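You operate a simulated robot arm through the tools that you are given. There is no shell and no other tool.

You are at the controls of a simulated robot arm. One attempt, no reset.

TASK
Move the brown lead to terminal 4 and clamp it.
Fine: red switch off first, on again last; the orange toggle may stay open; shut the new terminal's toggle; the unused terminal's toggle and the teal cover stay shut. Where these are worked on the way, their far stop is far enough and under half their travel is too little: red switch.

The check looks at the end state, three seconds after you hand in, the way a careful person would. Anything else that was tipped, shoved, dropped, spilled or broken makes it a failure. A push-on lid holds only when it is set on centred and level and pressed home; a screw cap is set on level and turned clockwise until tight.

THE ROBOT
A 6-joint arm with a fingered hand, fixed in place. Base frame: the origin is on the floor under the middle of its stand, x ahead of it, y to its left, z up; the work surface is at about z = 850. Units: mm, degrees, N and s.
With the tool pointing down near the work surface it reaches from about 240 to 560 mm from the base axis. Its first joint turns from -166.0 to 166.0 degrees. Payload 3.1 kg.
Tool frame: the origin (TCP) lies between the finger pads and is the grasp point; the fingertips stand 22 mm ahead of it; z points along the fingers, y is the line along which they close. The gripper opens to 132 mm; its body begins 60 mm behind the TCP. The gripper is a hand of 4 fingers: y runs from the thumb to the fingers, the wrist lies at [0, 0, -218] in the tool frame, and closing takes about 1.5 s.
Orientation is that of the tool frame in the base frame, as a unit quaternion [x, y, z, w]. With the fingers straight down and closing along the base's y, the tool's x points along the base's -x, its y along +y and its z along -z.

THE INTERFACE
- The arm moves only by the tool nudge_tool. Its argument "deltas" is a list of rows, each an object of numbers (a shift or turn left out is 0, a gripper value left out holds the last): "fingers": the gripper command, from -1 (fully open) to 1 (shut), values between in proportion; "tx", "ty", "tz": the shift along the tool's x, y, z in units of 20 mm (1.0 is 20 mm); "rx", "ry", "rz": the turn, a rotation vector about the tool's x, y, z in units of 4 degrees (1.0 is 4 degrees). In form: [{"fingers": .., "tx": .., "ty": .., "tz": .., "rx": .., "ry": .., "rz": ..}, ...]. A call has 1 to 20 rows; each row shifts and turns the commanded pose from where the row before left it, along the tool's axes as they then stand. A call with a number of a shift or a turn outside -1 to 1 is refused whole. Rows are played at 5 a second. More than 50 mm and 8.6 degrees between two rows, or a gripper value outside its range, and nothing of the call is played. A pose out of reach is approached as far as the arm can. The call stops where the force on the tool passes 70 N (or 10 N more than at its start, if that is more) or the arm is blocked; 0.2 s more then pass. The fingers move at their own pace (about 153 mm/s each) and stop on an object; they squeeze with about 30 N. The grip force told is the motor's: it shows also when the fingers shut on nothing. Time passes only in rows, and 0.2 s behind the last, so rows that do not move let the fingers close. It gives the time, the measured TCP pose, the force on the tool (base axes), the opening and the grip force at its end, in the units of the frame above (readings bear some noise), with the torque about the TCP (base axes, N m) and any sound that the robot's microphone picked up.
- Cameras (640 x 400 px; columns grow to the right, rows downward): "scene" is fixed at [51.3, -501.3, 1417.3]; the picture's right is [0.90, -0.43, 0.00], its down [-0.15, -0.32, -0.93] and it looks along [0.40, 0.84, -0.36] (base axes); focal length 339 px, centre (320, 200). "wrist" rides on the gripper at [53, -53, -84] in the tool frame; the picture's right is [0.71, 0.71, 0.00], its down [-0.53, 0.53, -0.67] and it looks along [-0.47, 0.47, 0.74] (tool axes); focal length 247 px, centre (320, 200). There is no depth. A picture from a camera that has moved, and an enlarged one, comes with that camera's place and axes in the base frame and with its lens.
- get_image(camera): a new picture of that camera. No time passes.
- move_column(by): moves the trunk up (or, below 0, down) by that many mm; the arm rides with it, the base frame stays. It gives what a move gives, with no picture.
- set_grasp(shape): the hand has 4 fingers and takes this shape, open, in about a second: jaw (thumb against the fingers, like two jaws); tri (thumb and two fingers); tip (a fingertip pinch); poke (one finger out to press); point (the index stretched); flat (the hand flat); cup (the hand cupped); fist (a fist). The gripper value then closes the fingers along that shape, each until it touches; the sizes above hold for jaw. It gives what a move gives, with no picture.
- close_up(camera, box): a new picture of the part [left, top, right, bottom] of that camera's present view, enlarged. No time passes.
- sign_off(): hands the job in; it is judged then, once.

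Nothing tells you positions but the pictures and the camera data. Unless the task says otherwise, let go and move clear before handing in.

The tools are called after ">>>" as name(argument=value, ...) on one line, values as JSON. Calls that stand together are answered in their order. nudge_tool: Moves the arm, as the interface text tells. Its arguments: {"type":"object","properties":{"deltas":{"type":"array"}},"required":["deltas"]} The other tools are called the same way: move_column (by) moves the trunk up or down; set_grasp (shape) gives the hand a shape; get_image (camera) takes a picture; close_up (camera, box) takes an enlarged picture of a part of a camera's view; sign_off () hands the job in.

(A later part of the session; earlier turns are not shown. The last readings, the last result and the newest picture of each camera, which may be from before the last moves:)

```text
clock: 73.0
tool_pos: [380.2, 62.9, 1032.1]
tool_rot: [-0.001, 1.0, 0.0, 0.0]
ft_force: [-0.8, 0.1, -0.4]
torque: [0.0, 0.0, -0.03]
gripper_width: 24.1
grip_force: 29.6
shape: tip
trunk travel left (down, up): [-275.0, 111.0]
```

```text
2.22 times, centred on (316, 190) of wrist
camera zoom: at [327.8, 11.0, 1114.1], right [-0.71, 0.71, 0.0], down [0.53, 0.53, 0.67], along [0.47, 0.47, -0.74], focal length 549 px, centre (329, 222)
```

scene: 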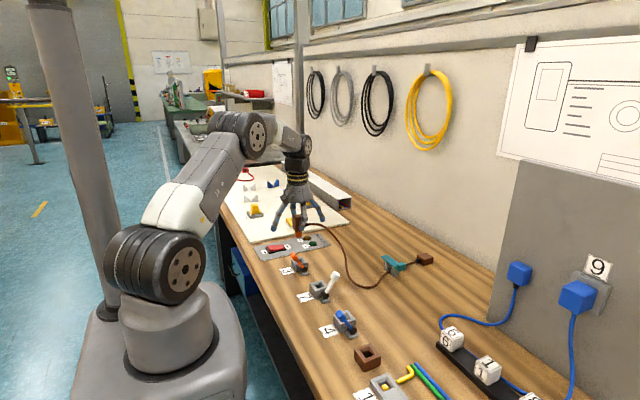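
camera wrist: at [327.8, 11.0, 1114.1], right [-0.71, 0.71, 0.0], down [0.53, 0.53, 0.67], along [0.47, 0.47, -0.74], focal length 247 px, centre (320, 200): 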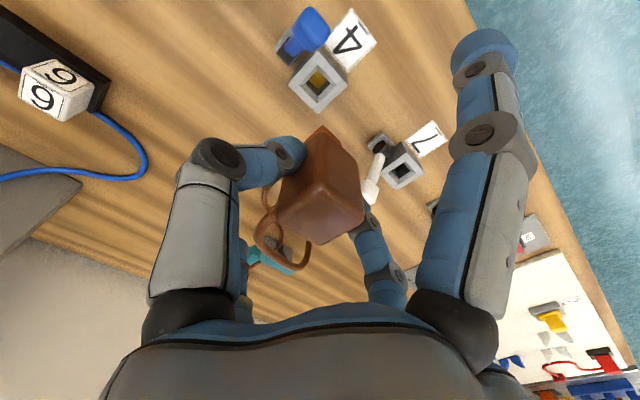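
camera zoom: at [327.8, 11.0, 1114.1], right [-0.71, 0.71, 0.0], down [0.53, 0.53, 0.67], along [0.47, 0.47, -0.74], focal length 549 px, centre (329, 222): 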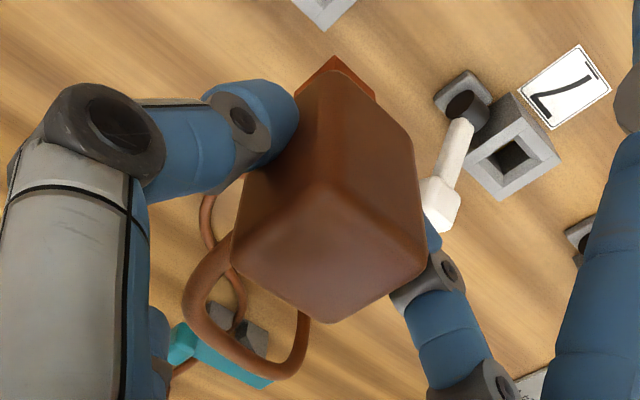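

The cable isn't tangled with the side finger. I'll correct x/y against the seated reference (camera target 329.0, 8.5) and lower to just above socket 4.

>>> nudge_tool(deltas=[{"tx": -0.0575, "ty": -0.1275}, {"tz": 0.5}, {"tz": 0.6}, {"tz": 0.6}, {"tz": 0.6}, {"tz": 0.6}, {"tz": 0.6}, {"tz": 0.6}, {"tz": 0.45}, {"tx": 0}, {"tx": 0}])

>>> close_up(camera="scene", box=[310, 260, 406, 320])

>>> get_image(camera="wrist")

>>> close_up(camera="wrist", box=[240, 40, 400, 140])

```text
clock: 75.4
tool_pos: [381.1, 60.4, 940.9]
tool_rot: [0.001, 1.0, 0.0, 0.001]
ft_force: [0.1, 0.4, -0.9]
torque: [0.04, 0.01, 0.01]
gripper_width: 24.5
grip_force: 30.3
shape: tip
trunk travel left (down, up): [-275.0, 111.0]
```

```text
6.67 times, centred on (358, 290) of scene
camera zoom: at [51.3, -501.3, 1417.3], right [0.9, -0.43, 0.0], down [-0.15, -0.32, -0.93], along [0.4, 0.84, -0.36], focal length 2260 px, centre (67, -400)
```

zoom: 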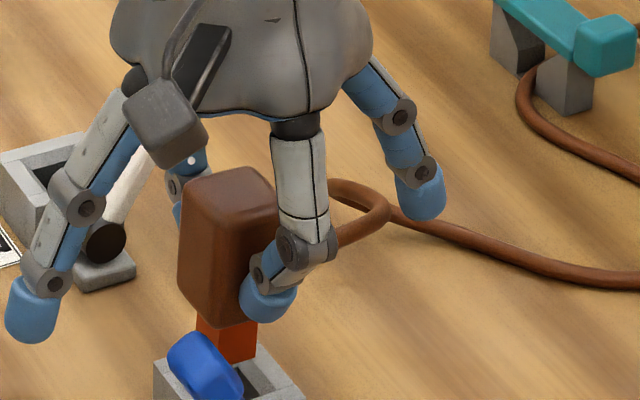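

```text
taken
camera wrist: at [328.3, 8.0, 1022.8], right [-0.71, 0.71, 0.0], down [0.53, 0.53, 0.67], along [0.47, 0.47, -0.74], focal length 247 px, centre (320, 200)
```

wrist: 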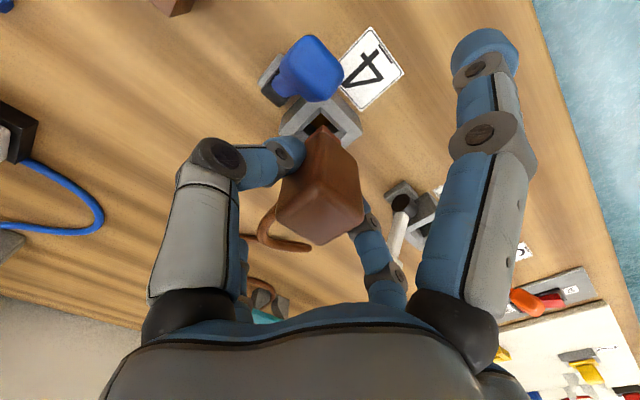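

```text
4.00 times, centred on (320, 90) of wrist
camera zoom: at [328.3, 8.0, 1022.8], right [-0.71, 0.71, 0.0], down [0.53, 0.53, 0.67], along [0.47, 0.47, -0.74], focal length 988 px, centre (320, 640)
```

zoom: 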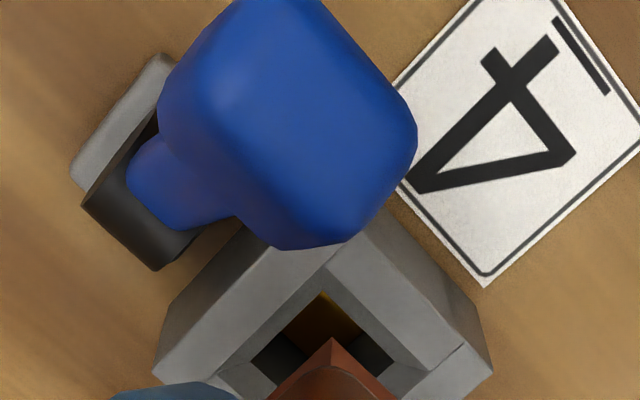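

The stub is just above the socket but looks about 1 mm off toward (−x, +y). I'll zoom in further to judge the centring before going in.

>>> close_up(camera="wrist", box=[272, 90, 368, 150])

>>> close_up(camera="scene", box=[326, 296, 374, 326])

```text
6.67 times, centred on (320, 120) of wrist
camera zoom: at [328.3, 8.0, 1022.8], right [-0.71, 0.71, 0.0], down [0.53, 0.53, 0.67], along [0.47, 0.47, -0.74], focal length 1646 px, centre (320, 733)
```

zoom: 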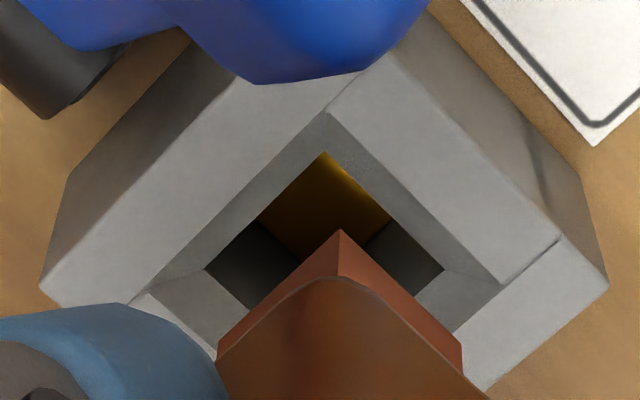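

```text
13.33 times, centred on (350, 311) of scene
camera zoom: at [51.3, -501.3, 1417.3], right [0.9, -0.43, 0.0], down [-0.15, -0.32, -0.93], along [0.4, 0.84, -0.36], focal length 4519 px, centre (-80, -1280)
```

zoom: 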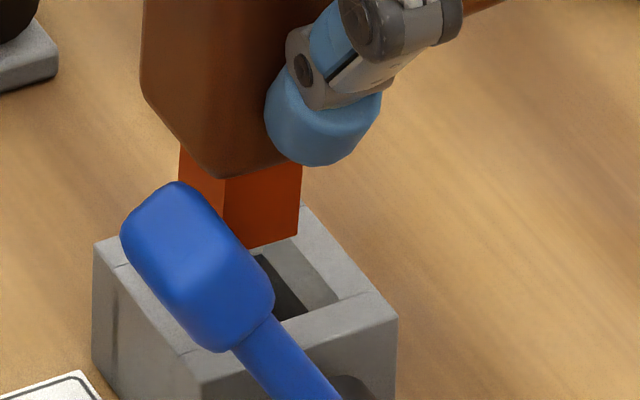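

The socket has a funnel about 25 mm across leading to a 17 mm hole, and the stub is 16 mm, so the funnel will capture it. I'll correct about 1 mm and lower slowly, watching the force.

>>> nudge_tool(deltas=[{"tx": -0.04, "ty": -0.035}, {"tz": 0.2}, {"tz": 0.2}, {"tz": 0.2}, {"tz": 0.2}, {"tx": 0}])

>>> close_up(camera="wrist", box=[256, 80, 384, 160])

>>> close_up(camera="scene", box=[318, 280, 382, 320])

```text
clock: 76.8
tool_pos: [382.6, 58.8, 925.0]
tool_rot: [0.0, 1.0, 0.0, 0.001]
ft_force: [-0.7, -0.2, -1.1]
torque: [0.03, 0.0, 0.0]
gripper_width: 24.0
grip_force: 29.6
shape: tip
trunk travel left (down, up): [-275.0, 111.0]
```

```text
5.00 times, centred on (320, 120) of wrist
camera zoom: at [330.5, 6.9, 1006.0], right [-0.71, 0.71, 0.0], down [0.53, 0.53, 0.67], along [0.47, 0.47, -0.74], focal length 1235 px, centre (320, 600)
```

zoom: 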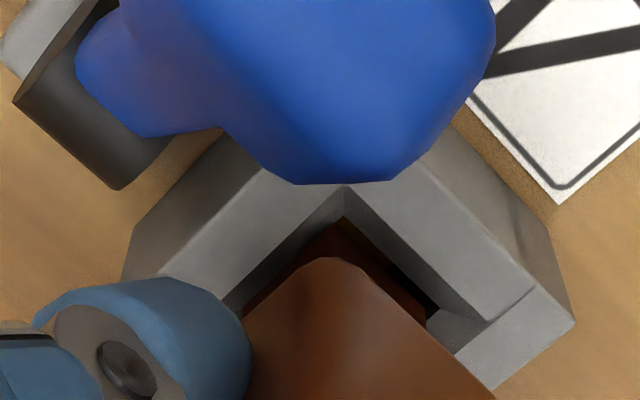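

```text
10.00 times, centred on (350, 300) of scene
camera zoom: at [51.3, -501.3, 1417.3], right [0.9, -0.43, 0.0], down [-0.15, -0.32, -0.93], along [0.4, 0.84, -0.36], focal length 3389 px, centre (20, -800)
```

zoom: 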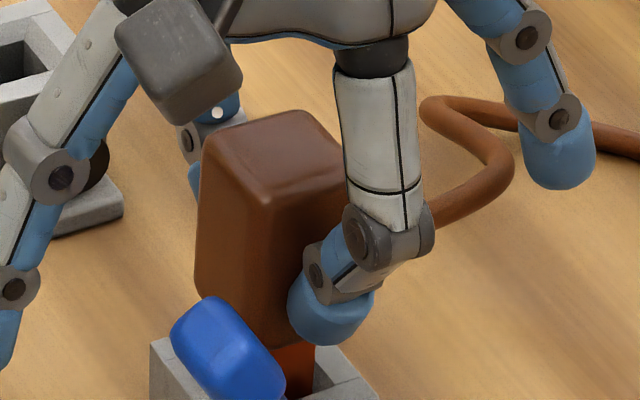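

The stub has entered the funnel with no force but now sits slightly toward (+x, −y). I'll shift half a millimetre back and continue down gently.

>>> nudge_tool(deltas=[{"tx": 0.025, "ty": 0.025}, {"tz": 0.15}, {"tz": 0.15}, {"tz": 0.15}, {"tx": 0}])

>>> close_up(camera="wrist", box=[256, 80, 384, 160])

>>> close_up(camera="scene", box=[318, 280, 382, 320])

```text
clock: 78.0
tool_pos: [381.9, 60.9, 915.9]
tool_rot: [0.001, 1.0, 0.0, 0.0]
ft_force: [-0.6, -0.2, -1.5]
torque: [-0.02, 0.02, 0.01]
gripper_width: 24.3
grip_force: 29.6
shape: tip
trunk travel left (down, up): [-275.0, 111.0]
```

```text
5.00 times, centred on (320, 120) of wrist
camera zoom: at [329.5, 8.5, 997.3], right [-0.71, 0.71, 0.0], down [0.53, 0.53, 0.67], along [0.47, 0.47, -0.74], focal length 1235 px, centre (320, 600)
```

zoom: 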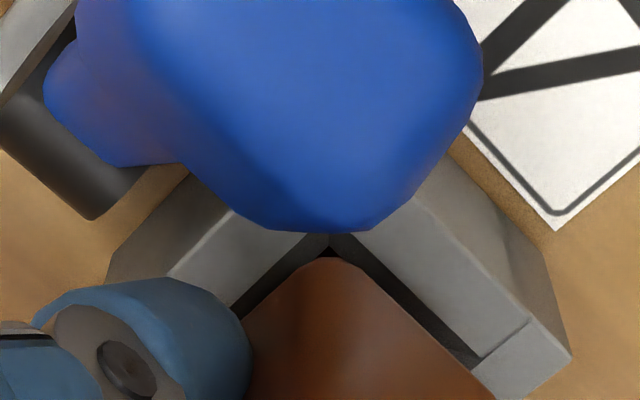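

```text
10.00 times, centred on (350, 300) of scene
camera zoom: at [51.3, -501.3, 1417.3], right [0.9, -0.43, 0.0], down [-0.15, -0.32, -0.93], along [0.4, 0.84, -0.36], focal length 3389 px, centre (20, -800)
```

zoom: 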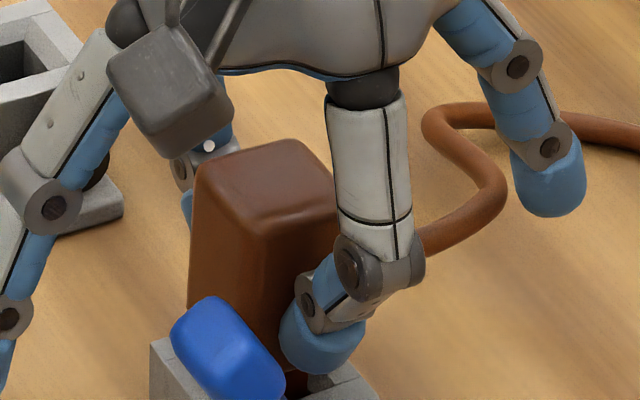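

About 7 mm remains to the seated height, with xy matching the reference. I'll continue down in small steps until it seats.

>>> nudge_tool(deltas=[{"tz": 0.12}, {"tz": 0.12}, {"tz": 0.1}, {"tx": 0}])

>>> close_up(camera="wrist", box=[256, 80, 384, 160])

>>> close_up(camera="scene", box=[318, 285, 382, 325])

```text
clock: 79.0
tool_pos: [382.4, 60.8, 908.1]
tool_rot: [0.0, 1.0, 0.0, 0.0]
ft_force: [-1.1, -0.3, -0.5]
torque: [0.0, 0.0, 0.0]
gripper_width: 24.2
grip_force: 29.9
shape: tip
trunk travel left (down, up): [-275.0, 111.0]
```

```text
5.00 times, centred on (320, 120) of wrist
camera zoom: at [329.8, 8.6, 991.0], right [-0.71, 0.71, 0.0], down [0.53, 0.53, 0.67], along [0.47, 0.47, -0.74], focal length 1235 px, centre (320, 600)
```

zoom: 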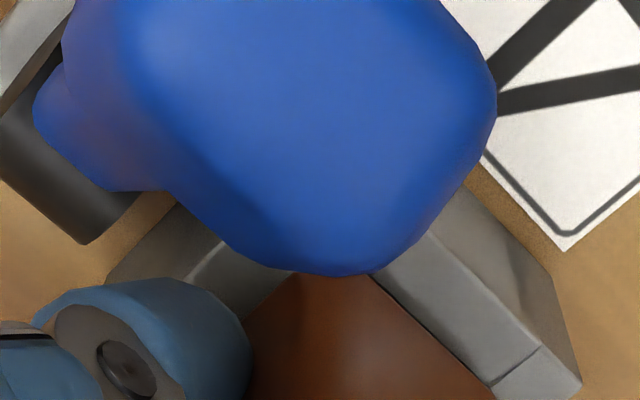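

```text
10.00 times, centred on (350, 305) of scene
camera zoom: at [51.3, -501.3, 1417.3], right [0.9, -0.43, 0.0], down [-0.15, -0.32, -0.93], along [0.4, 0.84, -0.36], focal length 3389 px, centre (20, -850)
```

zoom: 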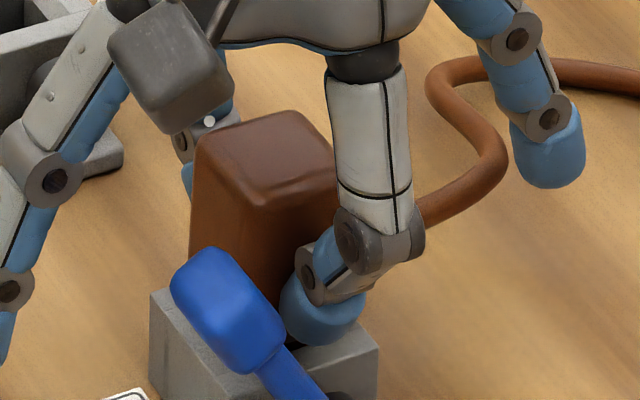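

The plug is nearly seated (1 mm above the reference) with no contact force yet. A few 1 mm steps will press it home.

>>> nudge_tool(deltas=[{"tz": 0.06}, {"tz": 0.06}, {"tz": 0.06}, {"tx": 0}])

>>> close_up(camera="scene", box=[318, 285, 382, 325])

```text
clock: 80.0
tool_pos: [381.7, 60.2, 905.3]
tool_rot: [0.0, 1.0, 0.0, 0.001]
ft_force: [-1.3, 0.0, 14.3]
torque: [-0.04, 0.06, -0.01]
gripper_width: 25.1
grip_force: 30.5
shape: tip
trunk travel left (down, up): [-275.0, 111.0]
```

```text
10.00 times, centred on (350, 305) of scene
camera zoom: at [51.3, -501.3, 1417.3], right [0.9, -0.43, 0.0], down [-0.15, -0.32, -0.93], along [0.4, 0.84, -0.36], focal length 3389 px, centre (20, -850)
```

zoom: 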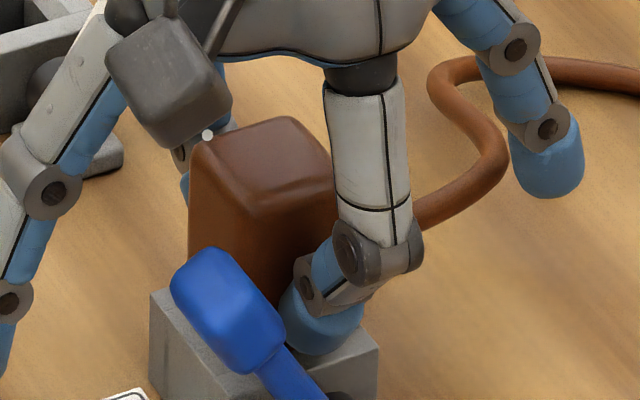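

There's 14 N of upward contact, so the plug is seated on the socket. I'll ease off slightly, open the pinch and check that the plug stays.

>>> nudge_tool(deltas=[{"tz": -0.06}, {"fingers": 0.5}, {"fingers": 0.2}, {"fingers": -0.2}, {"fingers": -0.2}, {"fingers": -0.2}])

>>> close_up(camera="scene", box=[310, 270, 406, 330])

>>> get_image(camera="wrist")

```text
clock: 81.4
tool_pos: [382.9, 61.5, 906.2]
tool_rot: [-0.001, 1.0, 0.0, 0.001]
ft_force: [-0.1, -0.5, -1.0]
torque: [-0.01, -0.03, -0.01]
gripper_width: 78.6
grip_force: 0.0
shape: tip
trunk travel left (down, up): [-275.0, 111.0]
```

```text
6.67 times, centred on (358, 300) of scene
camera zoom: at [51.3, -501.3, 1417.3], right [0.9, -0.43, 0.0], down [-0.15, -0.32, -0.93], along [0.4, 0.84, -0.36], focal length 2260 px, centre (67, -467)
```

zoom: 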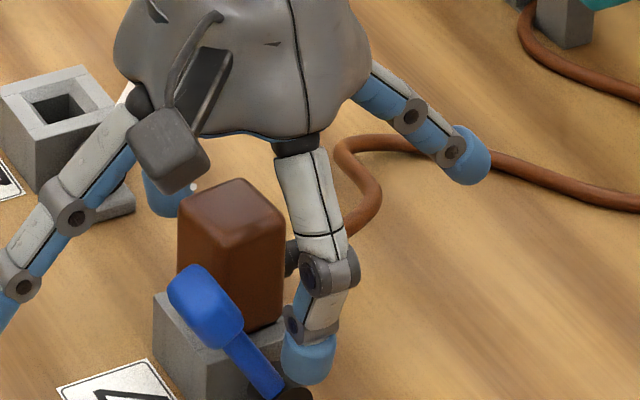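

```text
taken
camera wrist: at [330.5, 9.2, 988.3], right [-0.71, 0.71, 0.0], down [0.53, 0.53, 0.67], along [0.47, 0.47, -0.74], focal length 247 px, centre (320, 200)
```

wrist: 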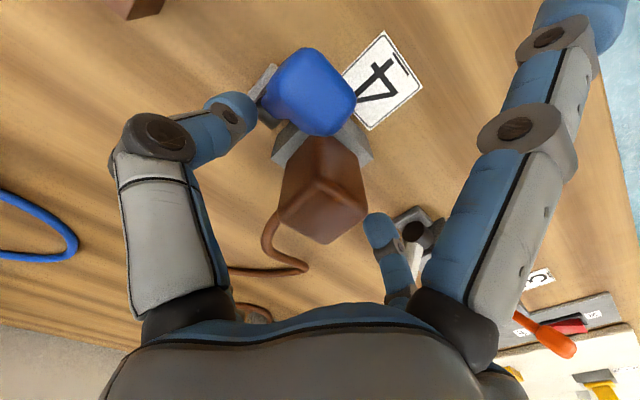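

The plug stands upright in socket 4 after release. I'll lift the hand straight up, clear of everything.

>>> nudge_tool(deltas=[{"tz": -0.4}, {"tz": -0.7}, {"tz": -0.8}, {"tz": -0.9}, {"tz": -0.9}, {"tz": -0.9}, {"tx": 0}])

>>> close_up(camera="scene", box=[300, 260, 460, 360])

>>> get_image(camera="wrist")

```text
clock: 83.0
tool_pos: [382.7, 60.2, 997.8]
tool_rot: [0.0, 1.0, 0.0, 0.0]
ft_force: [0.0, 0.1, -0.4]
torque: [0.04, -0.04, -0.01]
gripper_width: 78.6
grip_force: 0.1
shape: tip
trunk travel left (down, up): [-275.0, 111.0]
```

```text
4.00 times, centred on (380, 310) of scene
camera zoom: at [51.3, -501.3, 1417.3], right [0.9, -0.43, 0.0], down [-0.15, -0.32, -0.93], along [0.4, 0.84, -0.36], focal length 1356 px, centre (80, -240)
```

zoom: 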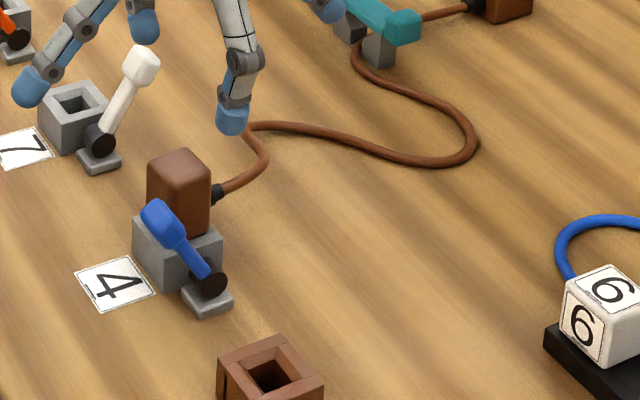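

```text
taken
camera wrist: at [330.1, 7.9, 1078.5], right [-0.71, 0.71, 0.0], down [0.53, 0.53, 0.67], along [0.47, 0.47, -0.74], focal length 247 px, centre (320, 200)
```

wrist: 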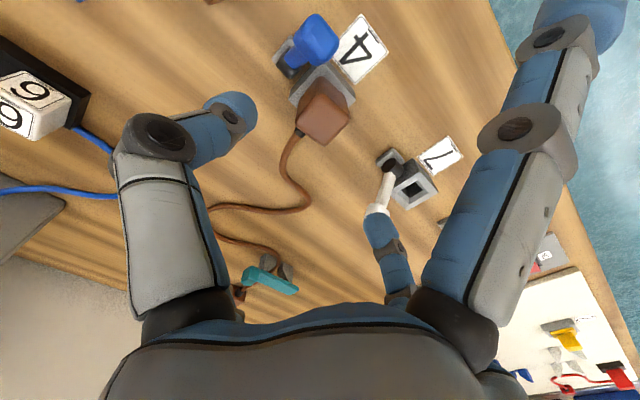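

The plug is seated and upright in terminal 4, and the white toggle and teal cover are untouched. Next I'll shut the blue toggle. I'll set the poke shape and turn the hand so the bare side faces +x.

>>> set_grasp(shape="poke")

>>> nudge_tool(deltas=[{"rz": -0.9375}, {"rz": -0.9375}, {"rz": -0.9375}, {"rz": -0.9375}, {"rz": -0.9375}, {"rz": -0.9375}, {"rz": -0.9375}, {"rz": -0.9375}, {"rz": -0.9375}, {"rz": -0.9375}, {"rz": -0.9375}, {"rz": -0.9375}, {"rz": -0.9375}, {"rz": -0.9375}, {"rz": -0.9375}, {"rz": -0.9375}, {"rz": -0.9375}, {"rz": -0.9375}, {"rz": -0.9375}, {"rz": -0.9375}])

>>> nudge_tool(deltas=[{"rz": -0.9375}, {"rz": -0.9375}, {"rz": -0.9375}, {"rz": -0.9375}, {"ty": 0.93, "tx": 0.36, "tz": 0.1}, {"ty": 0.93, "tx": 0.36, "tz": 0.1}, {"ty": 0.93, "tx": 0.36, "tz": 0.1}, {"ty": 0.93, "tx": 0.36, "tz": 0.1}, {"ty": 0.93, "tx": 0.36, "tz": 0.1}, {"ry": -0.833}, {"ry": -0.833}, {"ry": -0.834}, {"rx": 0.833}, {"rx": 0.833}, {"rx": 0.834}, {"tx": 0}])

>>> get_image(camera="wrist")

>>> close_up(camera="scene", box=[270, 230, 414, 320])

```text
clock: 83.9
tool_pos: [383.3, 59.5, 996.3]
tool_rot: [0.0, 1.0, 0.0, -0.001]
ft_force: [-0.8, 0.1, -0.4]
torque: [0.03, 0.03, 0.02]
gripper_width: 0.2
grip_force: 0.0
shape: poke
trunk travel left (down, up): [-275.0, 111.0]
```

```text
clock: 88.1
tool_pos: [381.3, 59.9, 998.8]
tool_rot: [-0.609, 0.793, 0.0, 0.0]
ft_force: [0.2, 0.2, 0.1]
torque: [-0.01, 0.01, -0.01]
gripper_width: 0.0
grip_force: 0.1
shape: poke
trunk travel left (down, up): [-275.0, 111.0]
```

```text
clock: 91.5
tool_pos: [289.0, 29.5, 987.8]
tool_rot: [-0.703, 0.705, -0.065, 0.059]
ft_force: [0.2, -0.1, 0.4]
torque: [0.01, -0.01, 0.06]
gripper_width: 0.0
grip_force: 0.1
shape: poke
out of reach, approached as far as the arm can: row 9, 10, 11, 12
trunk travel left (down, up): [-275.0, 111.0]
```

```text
taken
camera wrist: at [326.8, -22.0, 1078.3], right [-0.7, -0.71, -0.12], down [-0.63, 0.53, 0.56], along [-0.33, 0.47, -0.82], focal length 247 px, centre (320, 200)
```

wrist: 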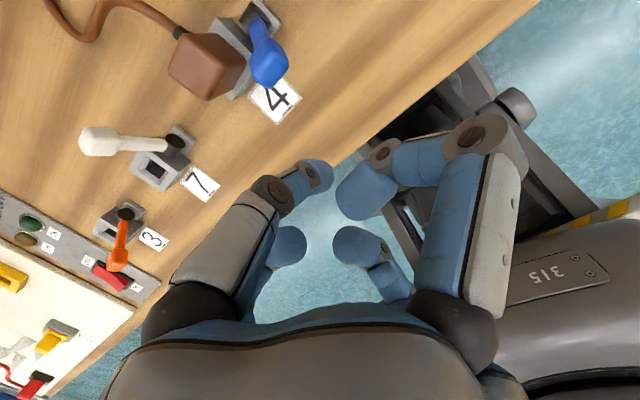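

```text
4.44 times, centred on (342, 275) of scene
camera zoom: at [51.3, -501.3, 1417.3], right [0.9, -0.43, 0.0], down [-0.15, -0.32, -0.93], along [0.4, 0.84, -0.36], focal length 1506 px, centre (222, -133)
```

zoom: 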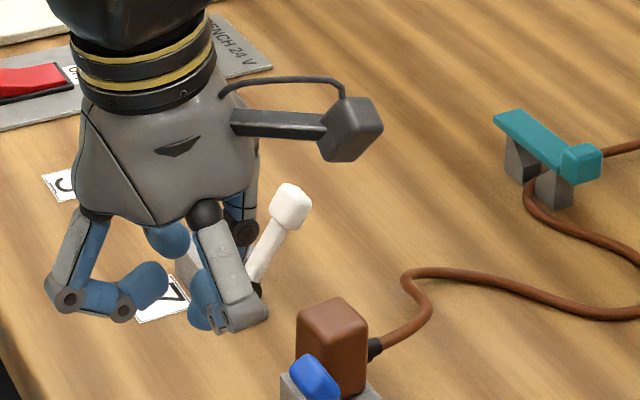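

The arm reported a reach limit on the way, so I'll check where it settled before going on.

>>> nudge_tool(deltas=[{"tx": 0}, {"tx": 0}])

>>> get_image(camera="scene")

```text
clock: 92.1
tool_pos: [288.1, 28.8, 988.1]
tool_rot: [-0.704, 0.705, -0.065, 0.058]
ft_force: [0.0, -0.4, -0.4]
torque: [0.01, 0.03, 0.02]
gripper_width: 0.2
grip_force: 0.1
shape: poke
trunk travel left (down, up): [-275.0, 111.0]
```

```text
taken
```

scene: 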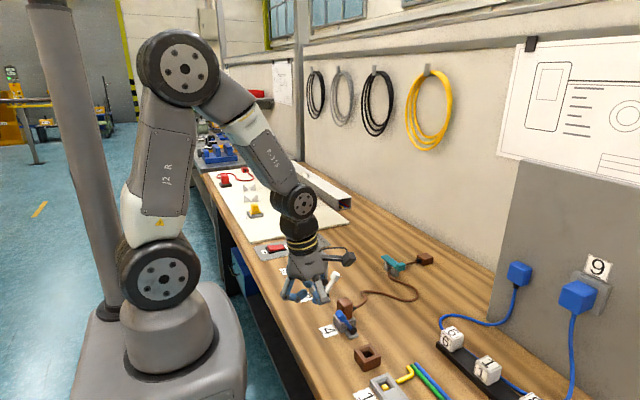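

The arm settled at about (288, 29, 988), tilted only toward +x, which is enough. I'll lower the fingertip to lever-head height on the −x side of the blue lever.

>>> nudge_tool(deltas=[{"tx": 0.04, "ty": 0.12, "tz": 0.6775}, {"tx": 0.04, "ty": 0.12, "tz": 0.6775}, {"tx": 0.04, "ty": 0.12, "tz": 0.6775}, {"ty": 0.12, "tz": 0.6775}, {"tx": 0}])

>>> get_image(camera="wrist")

>>> close_up(camera="scene", box=[280, 240, 408, 320])

```text
clock: 93.3
tool_pos: [287.9, 26.1, 932.9]
tool_rot: [-0.703, 0.705, -0.065, 0.059]
ft_force: [-0.7, -0.7, 0.7]
torque: [0.03, 0.01, 0.0]
gripper_width: 0.0
grip_force: 0.0
shape: poke
trunk travel left (down, up): [-275.0, 111.0]
```

```text
taken
camera wrist: at [326.2, -25.8, 1023.0], right [-0.7, -0.71, -0.12], down [-0.63, 0.53, 0.56], along [-0.33, 0.47, -0.82], focal length 247 px, centre (320, 200)
```

wrist: 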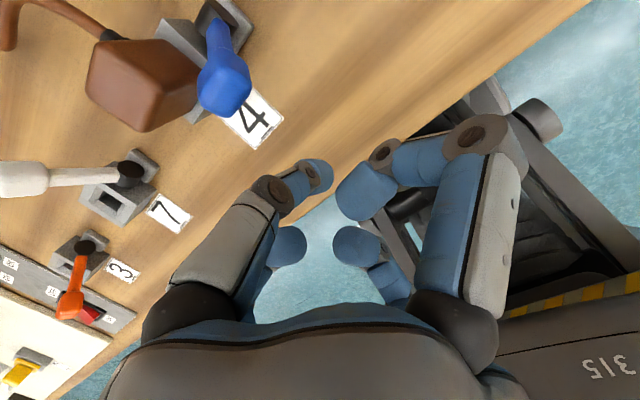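

```text
5.00 times, centred on (344, 280) of scene
camera zoom: at [51.3, -501.3, 1417.3], right [0.9, -0.43, 0.0], down [-0.15, -0.32, -0.93], along [0.4, 0.84, -0.36], focal length 1695 px, centre (200, -200)
```

zoom: 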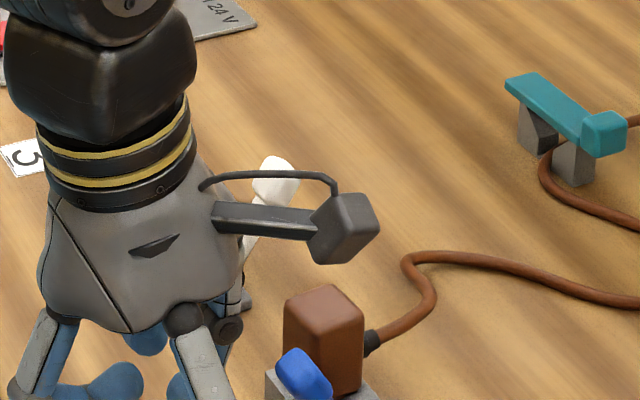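

The blue head is at about (351, 27, 914), so the toggle swings symmetrically by ±30°. I'll push toward +x in small steps.

>>> nudge_tool(deltas=[{"ty": -0.492, "tz": 0.087}, {"ty": -0.492, "tz": 0.087}, {"ty": -0.246, "tz": 0.0435}, {"ty": -0.246, "tz": 0.0435}, {"ty": -0.246, "tz": 0.0435}, {"ty": -0.246, "tz": 0.0435}])

>>> get_image(camera="wrist")

>>> close_up(camera="scene", box=[290, 260, 402, 330])

```text
clock: 94.7
tool_pos: [326.0, 26.0, 932.8]
tool_rot: [-0.704, 0.705, -0.065, 0.06]
ft_force: [-7.5, 1.4, 8.1]
torque: [0.03, -0.06, 0.02]
gripper_width: 0.3
grip_force: 0.0
shape: poke
trunk travel left (down, up): [-275.0, 111.0]
```

```text
taken
camera wrist: at [364.8, -25.2, 1024.0], right [-0.7, -0.71, -0.12], down [-0.63, 0.53, 0.56], along [-0.33, 0.47, -0.82], focal length 247 px, centre (320, 200)
```

wrist: 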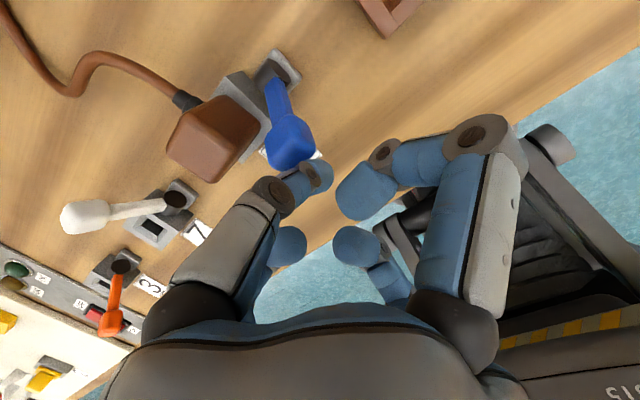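

```text
5.71 times, centred on (346, 295) of scene
camera zoom: at [51.3, -501.3, 1417.3], right [0.9, -0.43, 0.0], down [-0.15, -0.32, -0.93], along [0.4, 0.84, -0.36], focal length 1937 px, centre (171, -343)
```

zoom: 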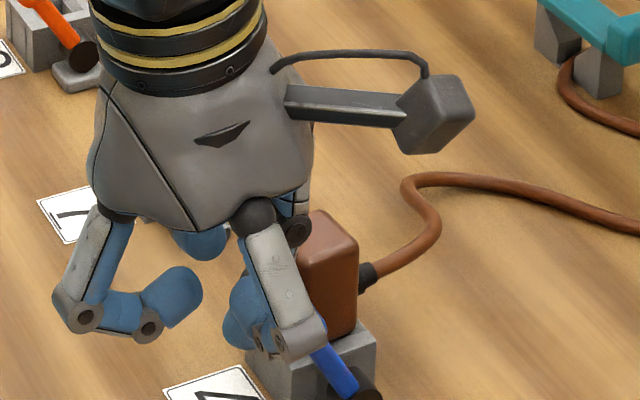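

The finger is in contact and starting to move the lever. I'll keep pushing.

>>> nudge_tool(deltas=[{"ty": -0.246, "tz": 0.0435}, {"ty": -0.246, "tz": 0.0435}, {"ty": -0.246, "tz": 0.0435}, {"ty": -0.246, "tz": 0.0435}])

>>> get_image(camera="wrist")

>>> close_up(camera="scene", box=[290, 260, 402, 330])

```text
clock: 95.7
tool_pos: [348.6, 25.7, 932.0]
tool_rot: [-0.703, 0.705, -0.065, 0.059]
ft_force: [-0.6, -0.8, 0.3]
torque: [0.02, -0.01, 0.03]
gripper_width: 0.0
grip_force: 0.1
shape: poke
trunk travel left (down, up): [-275.0, 111.0]
```

```text
taken
camera wrist: at [387.6, -25.2, 1022.8], right [-0.7, -0.71, -0.12], down [-0.63, 0.53, 0.56], along [-0.33, 0.47, -0.82], focal length 247 px, centre (320, 200)
```

wrist: 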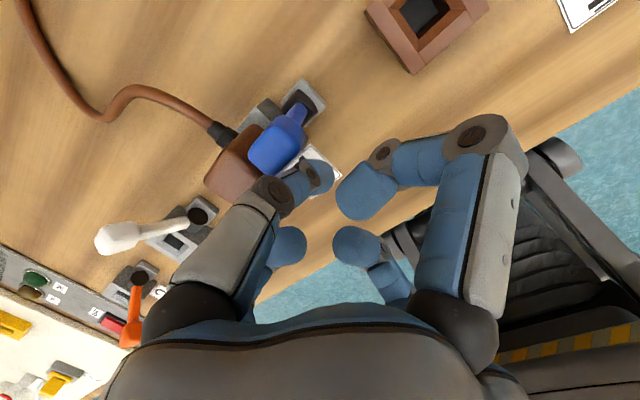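

```text
5.71 times, centred on (346, 295) of scene
camera zoom: at [51.3, -501.3, 1417.3], right [0.9, -0.43, 0.0], down [-0.15, -0.32, -0.93], along [0.4, 0.84, -0.36], focal length 1937 px, centre (171, -343)
```

zoom: 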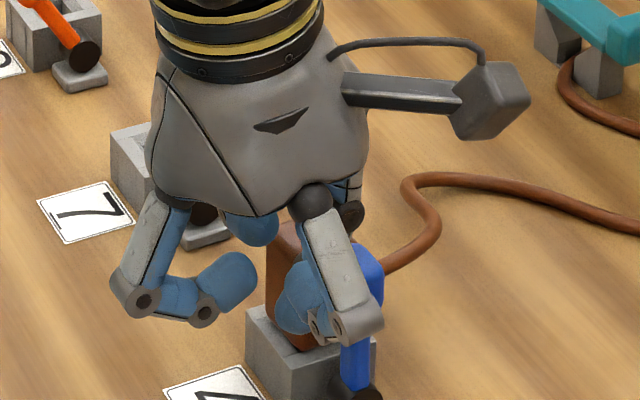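

The lever is about upright and moving freely. I'll continue pushing to the shut stop.

>>> nudge_tool(deltas=[{"ty": -0.246, "tz": 0.0435}, {"ty": -0.246, "tz": 0.0435}, {"ty": -0.246, "tz": 0.0435}, {"ty": -0.246, "tz": 0.0435}, {"ty": -0.246, "tz": 0.0435}])

>>> get_image(camera="wrist")

>>> close_up(camera="scene", box=[290, 260, 402, 330])

```text
clock: 96.9
tool_pos: [372.6, 25.8, 931.8]
tool_rot: [-0.703, 0.706, -0.065, 0.059]
ft_force: [-0.7, -0.4, 0.4]
torque: [-0.01, -0.01, 0.0]
gripper_width: 0.0
grip_force: 0.0
shape: poke
trunk travel left (down, up): [-275.0, 111.0]
```

```text
taken
camera wrist: at [410.5, -25.9, 1022.8], right [-0.7, -0.71, -0.12], down [-0.63, 0.53, 0.56], along [-0.33, 0.47, -0.82], focal length 247 px, centre (320, 200)
```

wrist: 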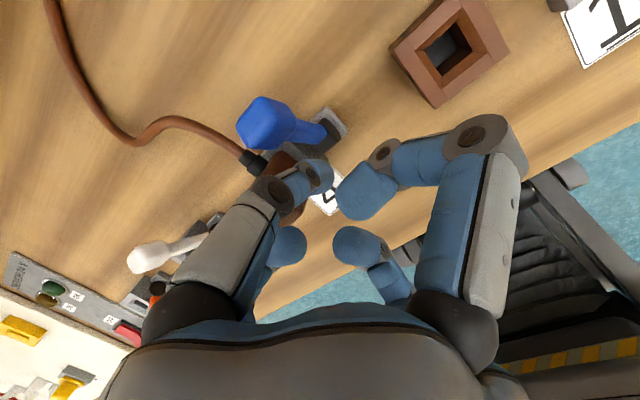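

```text
5.71 times, centred on (346, 295) of scene
camera zoom: at [51.3, -501.3, 1417.3], right [0.9, -0.43, 0.0], down [-0.15, -0.32, -0.93], along [0.4, 0.84, -0.36], focal length 1937 px, centre (171, -343)
```

zoom: 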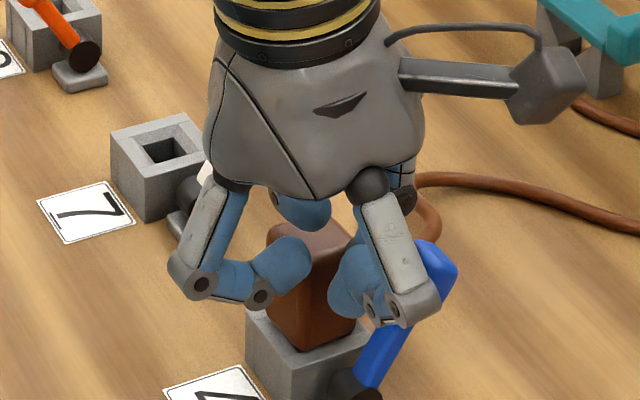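

The blue lever has swung over to the shut side. I'll zoom in to check the plug, which looks different in this view.

>>> close_up(camera="scene", box=[320, 290, 376, 325])

>>> close_up(camera="wrist", box=[210, 80, 370, 230])

```text
11.43 times, centred on (348, 308) of scene
camera zoom: at [51.3, -501.3, 1417.3], right [0.9, -0.43, 0.0], down [-0.15, -0.32, -0.93], along [0.4, 0.84, -0.36], focal length 3874 px, centre (0, -1029)
```

zoom: 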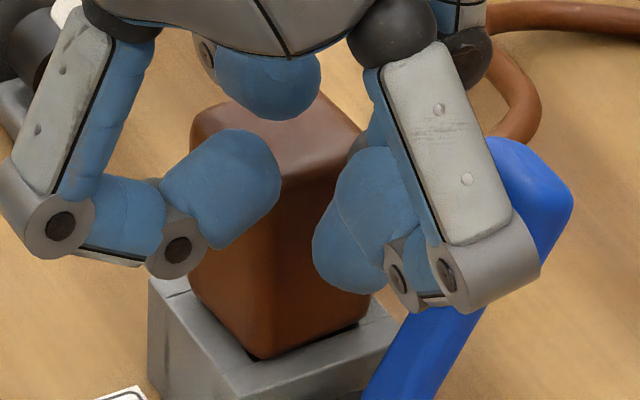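

```text
2.67 times, centred on (290, 155) of wrist
camera zoom: at [410.5, -25.9, 1022.8], right [-0.7, -0.71, -0.12], down [-0.63, 0.53, 0.56], along [-0.33, 0.47, -0.82], focal length 659 px, centre (400, 320)
```

zoom: 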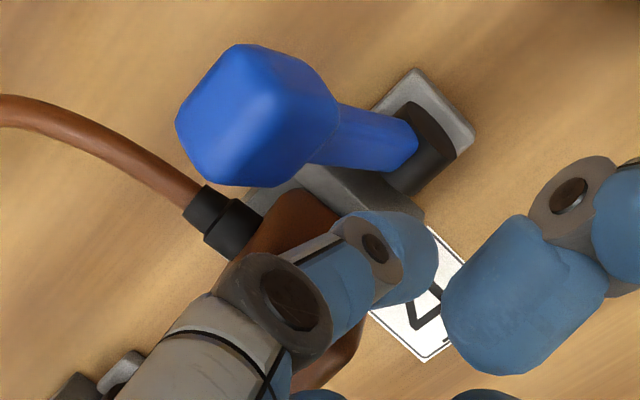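

The blue head is back at about (411, 25, 916), the same as its original shut pose, and the plug is upright. I'll press it lightly against the stop to confirm it's fully shut.

>>> nudge_tool(deltas=[{"ty": -0.197, "tz": 0.035}, {"ty": -0.197, "tz": 0.035}, {"ty": -0.15, "tz": 0.026}])

>>> close_up(camera="wrist", box=[210, 80, 370, 180])

```text
clock: 97.7
tool_pos: [382.7, 25.3, 932.1]
tool_rot: [-0.703, 0.706, -0.065, 0.058]
ft_force: [0.6, -0.3, 0.1]
torque: [-0.01, -0.01, 0.02]
gripper_width: 0.0
grip_force: 0.1
shape: poke
trunk travel left (down, up): [-275.0, 111.0]
```

```text
4.00 times, centred on (290, 130) of wrist
camera zoom: at [422.0, -25.8, 1023.0], right [-0.7, -0.71, -0.12], down [-0.63, 0.53, 0.56], along [-0.33, 0.47, -0.82], focal length 988 px, centre (440, 480)
```

zoom: 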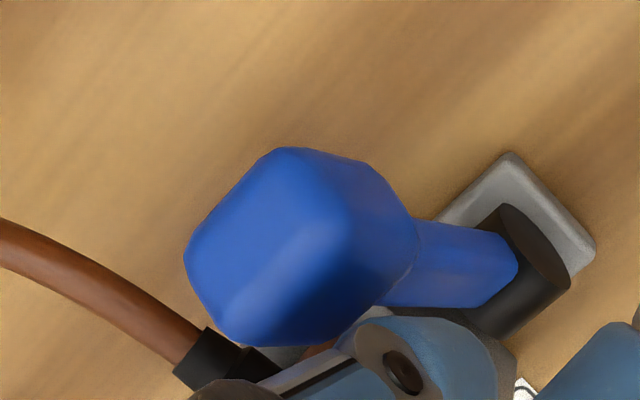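

There's no contact yet. I'll go a few more millimetres until I feel the lever at its stop.

>>> nudge_tool(deltas=[{"ty": -0.15, "tz": 0.026}, {"ty": -0.15, "tz": 0.026}, {"ty": -0.15, "tz": 0.026}])

>>> close_up(camera="wrist", box=[210, 80, 370, 180])

>>> close_up(camera="scene", box=[310, 270, 406, 330])

```text
clock: 98.5
tool_pos: [391.2, 24.6, 933.1]
tool_rot: [-0.703, 0.706, -0.064, 0.059]
ft_force: [-2.1, -0.3, 0.7]
torque: [0.0, -0.01, -0.02]
gripper_width: 0.0
grip_force: 0.0
shape: poke
trunk travel left (down, up): [-275.0, 111.0]
```

```text
4.00 times, centred on (290, 130) of wrist
camera zoom: at [430.9, -26.1, 1022.8], right [-0.7, -0.71, -0.12], down [-0.63, 0.53, 0.56], along [-0.33, 0.47, -0.82], focal length 988 px, centre (440, 480)
```

zoom: 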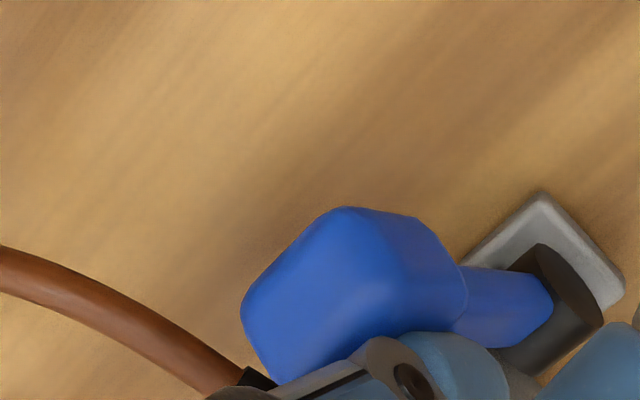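

```text
6.67 times, centred on (358, 300) of scene
camera zoom: at [51.3, -501.3, 1417.3], right [0.9, -0.43, 0.0], down [-0.15, -0.32, -0.93], along [0.4, 0.84, -0.36], focal length 2260 px, centre (67, -467)
```

zoom: 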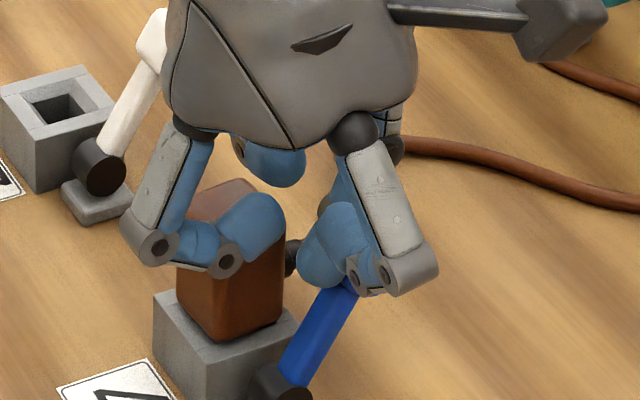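

Contact is just starting (2 N). A few more millimetres will confirm the stop.

>>> nudge_tool(deltas=[{"ty": -0.12, "tz": 0.021}, {"ty": -0.12, "tz": 0.021}])

>>> close_up(camera="wrist", box=[210, 80, 370, 180])

```text
clock: 99.1
tool_pos: [396.4, 25.3, 932.5]
tool_rot: [-0.703, 0.705, -0.066, 0.059]
ft_force: [-7.5, 0.1, 2.8]
torque: [0.02, -0.05, 0.0]
gripper_width: 0.0
grip_force: 0.0
shape: poke
trunk travel left (down, up): [-275.0, 111.0]
```

```text
4.00 times, centred on (290, 130) of wrist
camera zoom: at [435.9, -26.0, 1023.3], right [-0.7, -0.71, -0.12], down [-0.63, 0.53, 0.56], along [-0.33, 0.47, -0.82], focal length 988 px, centre (440, 480)
```

zoom: 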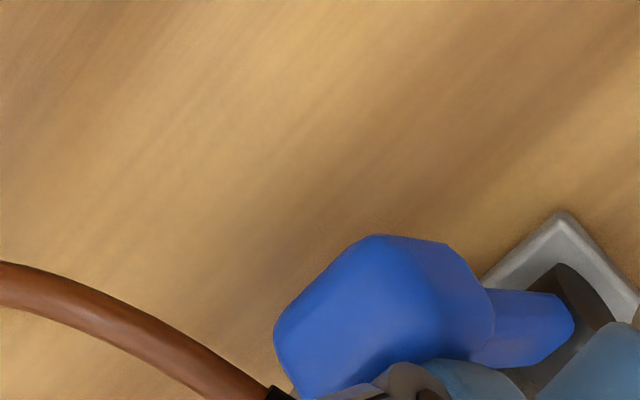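

The lever holds at 7.5 N with no movement, so the blue toggle is fully shut on the plug. I'll back off, lift and straighten the hand on the way to the red switch.

>>> nudge_tool(deltas=[{"ty": 0.6, "tz": -0.105}, {"ty": 0.3, "tz": -0.05}, {"ty": -0.139, "tz": -0.788}, {"ty": -0.139, "tz": -0.788}, {"ty": -0.139, "tz": -0.788}, {"ty": -0.139, "tz": -0.788}, {"ty": -0.139, "tz": -0.788}, {"rx": -0.833}, {"rx": -0.833}, {"rx": -0.834}, {"tx": 0}])

>>> close_up(camera="scene", box=[300, 260, 428, 340])

>>> nudge_tool(deltas=[{"rz": 0.9375}, {"rz": 0.9375}, {"rz": 0.9375}, {"rz": 0.9375}, {"rz": 0.9375}, {"rz": 0.9375}, {"rz": 0.9375}, {"rz": 0.9375}, {"rz": 0.9375}, {"rz": 0.9375}, {"rz": 0.9375}, {"rz": 0.9375}, {"rz": 0.9375}, {"rz": 0.9375}, {"rz": 0.9375}, {"rz": 0.9375}, {"rz": 0.9375}, {"rz": 0.9375}, {"rz": 0.9375}, {"rz": 0.9375}])

>>> nudge_tool(deltas=[{"rz": 0.9375}, {"rz": 0.9375}, {"rz": 0.9375}, {"rz": 0.9375}, {"tx": 0}])

>>> get_image(camera="wrist")

>>> get_image(camera="scene")

```text
clock: 101.5
tool_pos: [379.3, 35.4, 1012.6]
tool_rot: [-0.704, 0.71, -0.006, -0.006]
ft_force: [-0.5, 0.7, -0.6]
torque: [0.0, 0.03, -0.03]
gripper_width: 0.0
grip_force: 0.0
shape: poke
out of reach, approached as far as the arm can: row 9, 10
trunk travel left (down, up): [-275.0, 111.0]
```

```text
5.00 times, centred on (364, 300) of scene
camera zoom: at [51.3, -501.3, 1417.3], right [0.9, -0.43, 0.0], down [-0.15, -0.32, -0.93], along [0.4, 0.84, -0.36], focal length 1695 px, centre (100, -300)
```

zoom: 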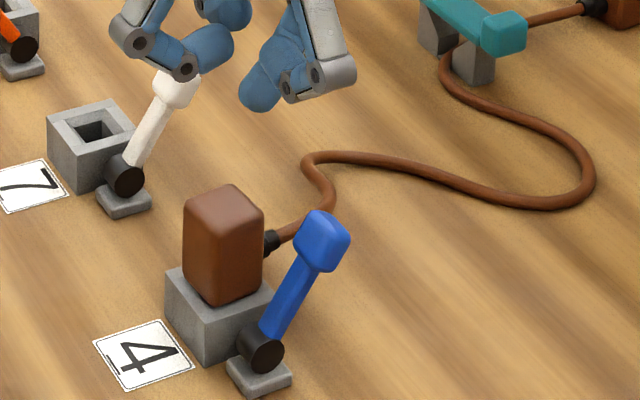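

```text
clock: 105.7
tool_pos: [378.5, 35.0, 1012.3]
tool_rot: [-0.129, 0.992, -0.004, 0.0]
ft_force: [0.8, -0.5, -0.2]
torque: [-0.03, -0.04, 0.01]
gripper_width: 0.1
grip_force: 0.0
shape: poke
trunk travel left (down, up): [-275.0, 111.0]
```

```text
clock: 106.9
tool_pos: [378.0, 35.9, 1012.3]
tool_rot: [0.001, 1.0, -0.004, 0.0]
ft_force: [0.3, -1.1, 0.2]
torque: [0.01, -0.01, 0.0]
gripper_width: 0.2
grip_force: 0.0
shape: poke
trunk travel left (down, up): [-275.0, 111.0]
```

```text
taken
camera wrist: at [326.0, -15.7, 1093.9], right [-0.7, 0.71, -0.01], down [0.53, 0.53, 0.66], along [0.48, 0.46, -0.75], focal length 247 px, centre (320, 200)
```

wrist: 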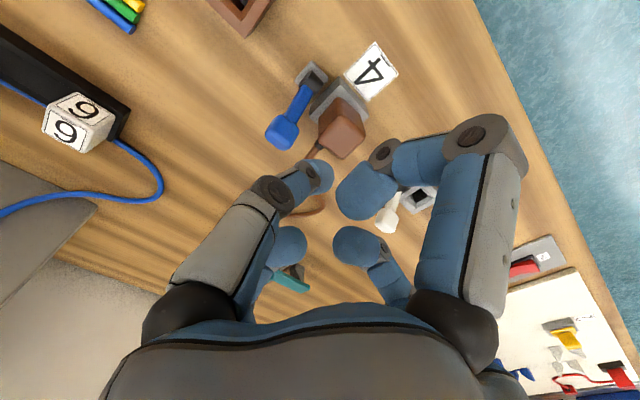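

```text
taken
```

scene: 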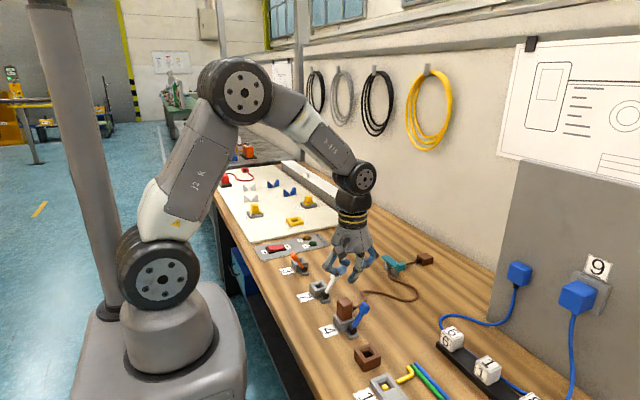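

Terminal 4 now holds the plug with its blue toggle shut, and the white toggle and teal cover are untouched. I'll travel to the red switch and tilt the tool outward again.

>>> nudge_tool(deltas=[{"tx": 0.168, "ty": 0.943}, {"tx": 0.168, "ty": 0.943}, {"tx": 0.168, "ty": 0.943}, {"tx": 0.168, "ty": 0.943}, {"tx": 0.168, "ty": 0.943}, {"tx": 0.168, "ty": 0.943}, {"tx": 0.168, "ty": 0.943}, {"tx": 0.168, "ty": 0.943}, {"tx": 0.168, "ty": 0.943}, {"tx": 0.168, "ty": 0.943}, {"tx": 0.168, "ty": 0.943}, {"tx": 0.168, "ty": 0.943}, {"tx": 0.168, "ty": 0.943}, {"tx": 0.168, "ty": 0.943}])

>>> nudge_tool(deltas=[{"rx": -0.9}, {"rx": -0.9}, {"rx": -0.9}, {"rx": -0.9}, {"rx": -0.9}, {"rx": -0.9}, {"rx": -0.75}, {"tx": 0}])

>>> get_image(camera="wrist")

```text
clock: 109.9
tool_pos: [332.6, 297.9, 1008.9]
tool_rot: [0.002, 1.0, -0.005, 0.0]
ft_force: [-0.4, 0.3, -0.2]
torque: [0.01, -0.01, 0.01]
gripper_width: 0.0
grip_force: 0.0
shape: poke
trunk travel left (down, up): [-275.0, 111.0]
```

```text
clock: 111.7
tool_pos: [332.5, 300.1, 1009.8]
tool_rot: [0.002, 0.978, 0.208, 0.002]
ft_force: [0.1, 0.0, 0.2]
torque: [-0.01, -0.02, 0.0]
gripper_width: 0.0
grip_force: 0.1
shape: poke
trunk travel left (down, up): [-275.0, 111.0]
```

```text
taken
camera wrist: at [279.1, 219.2, 1062.2], right [-0.71, 0.65, 0.29], down [0.53, 0.2, 0.83], along [0.48, 0.73, -0.48], focal length 247 px, centre (320, 200)
```

wrist: 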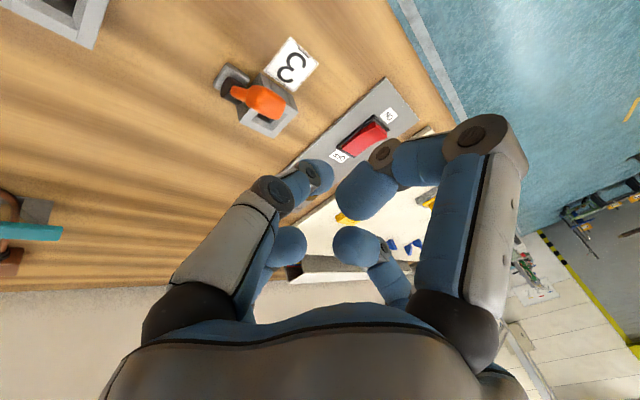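

I'll move the tip above the ON (−x) end of the rocker.

>>> nudge_tool(deltas=[{"tx": 0.01, "ty": 0.72, "tz": 0.765}, {"tx": 0.01, "ty": 0.72, "tz": 0.765}, {"tx": 0.01, "ty": 0.72, "tz": 0.765}, {"tx": 0.01, "ty": 0.72, "tz": 0.765}, {"tx": 0.01, "ty": 0.72, "tz": 0.765}, {"tx": 0.01, "ty": 0.72, "tz": 0.765}, {"tx": 0.01, "ty": 0.72, "tz": 0.765}, {"tx": 0.01, "ty": 0.72, "tz": 0.765}, {"tx": 0}])

>>> get_image(camera="wrist")

>>> close_up(camera="scene", box=[230, 200, 326, 260])

```text
clock: 113.7
tool_pos: [331.1, 458.0, 945.9]
tool_rot: [0.002, 0.978, 0.209, 0.002]
ft_force: [0.3, -0.1, 0.2]
torque: [-0.02, 0.0, 0.01]
gripper_width: 0.0
grip_force: 0.1
shape: poke
trunk travel left (down, up): [-275.0, 111.0]
```

```text
taken
camera wrist: at [278.8, 376.4, 998.6], right [-0.71, 0.65, 0.29], down [0.53, 0.21, 0.83], along [0.48, 0.73, -0.49], focal length 247 px, centre (320, 200)
```

wrist: 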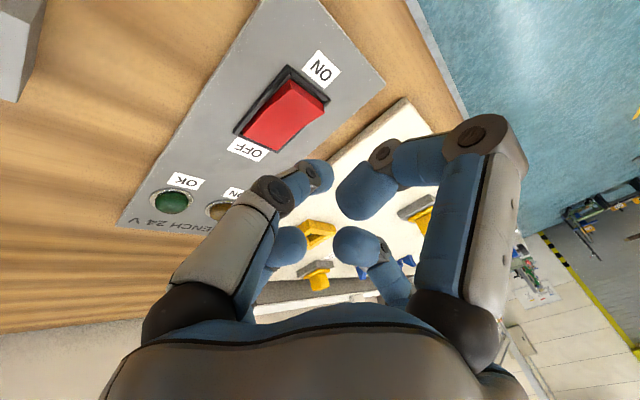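

```text
6.67 times, centred on (278, 230) of scene
camera zoom: at [51.3, -501.3, 1417.3], right [0.9, -0.43, 0.0], down [-0.15, -0.32, -0.93], along [0.4, 0.84, -0.36], focal length 2260 px, centre (600, 0)
```

zoom: 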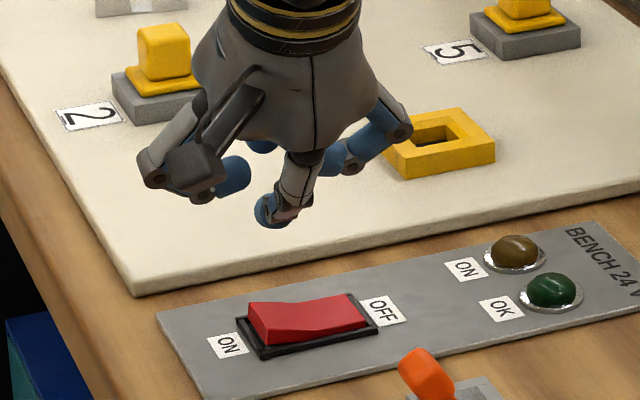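

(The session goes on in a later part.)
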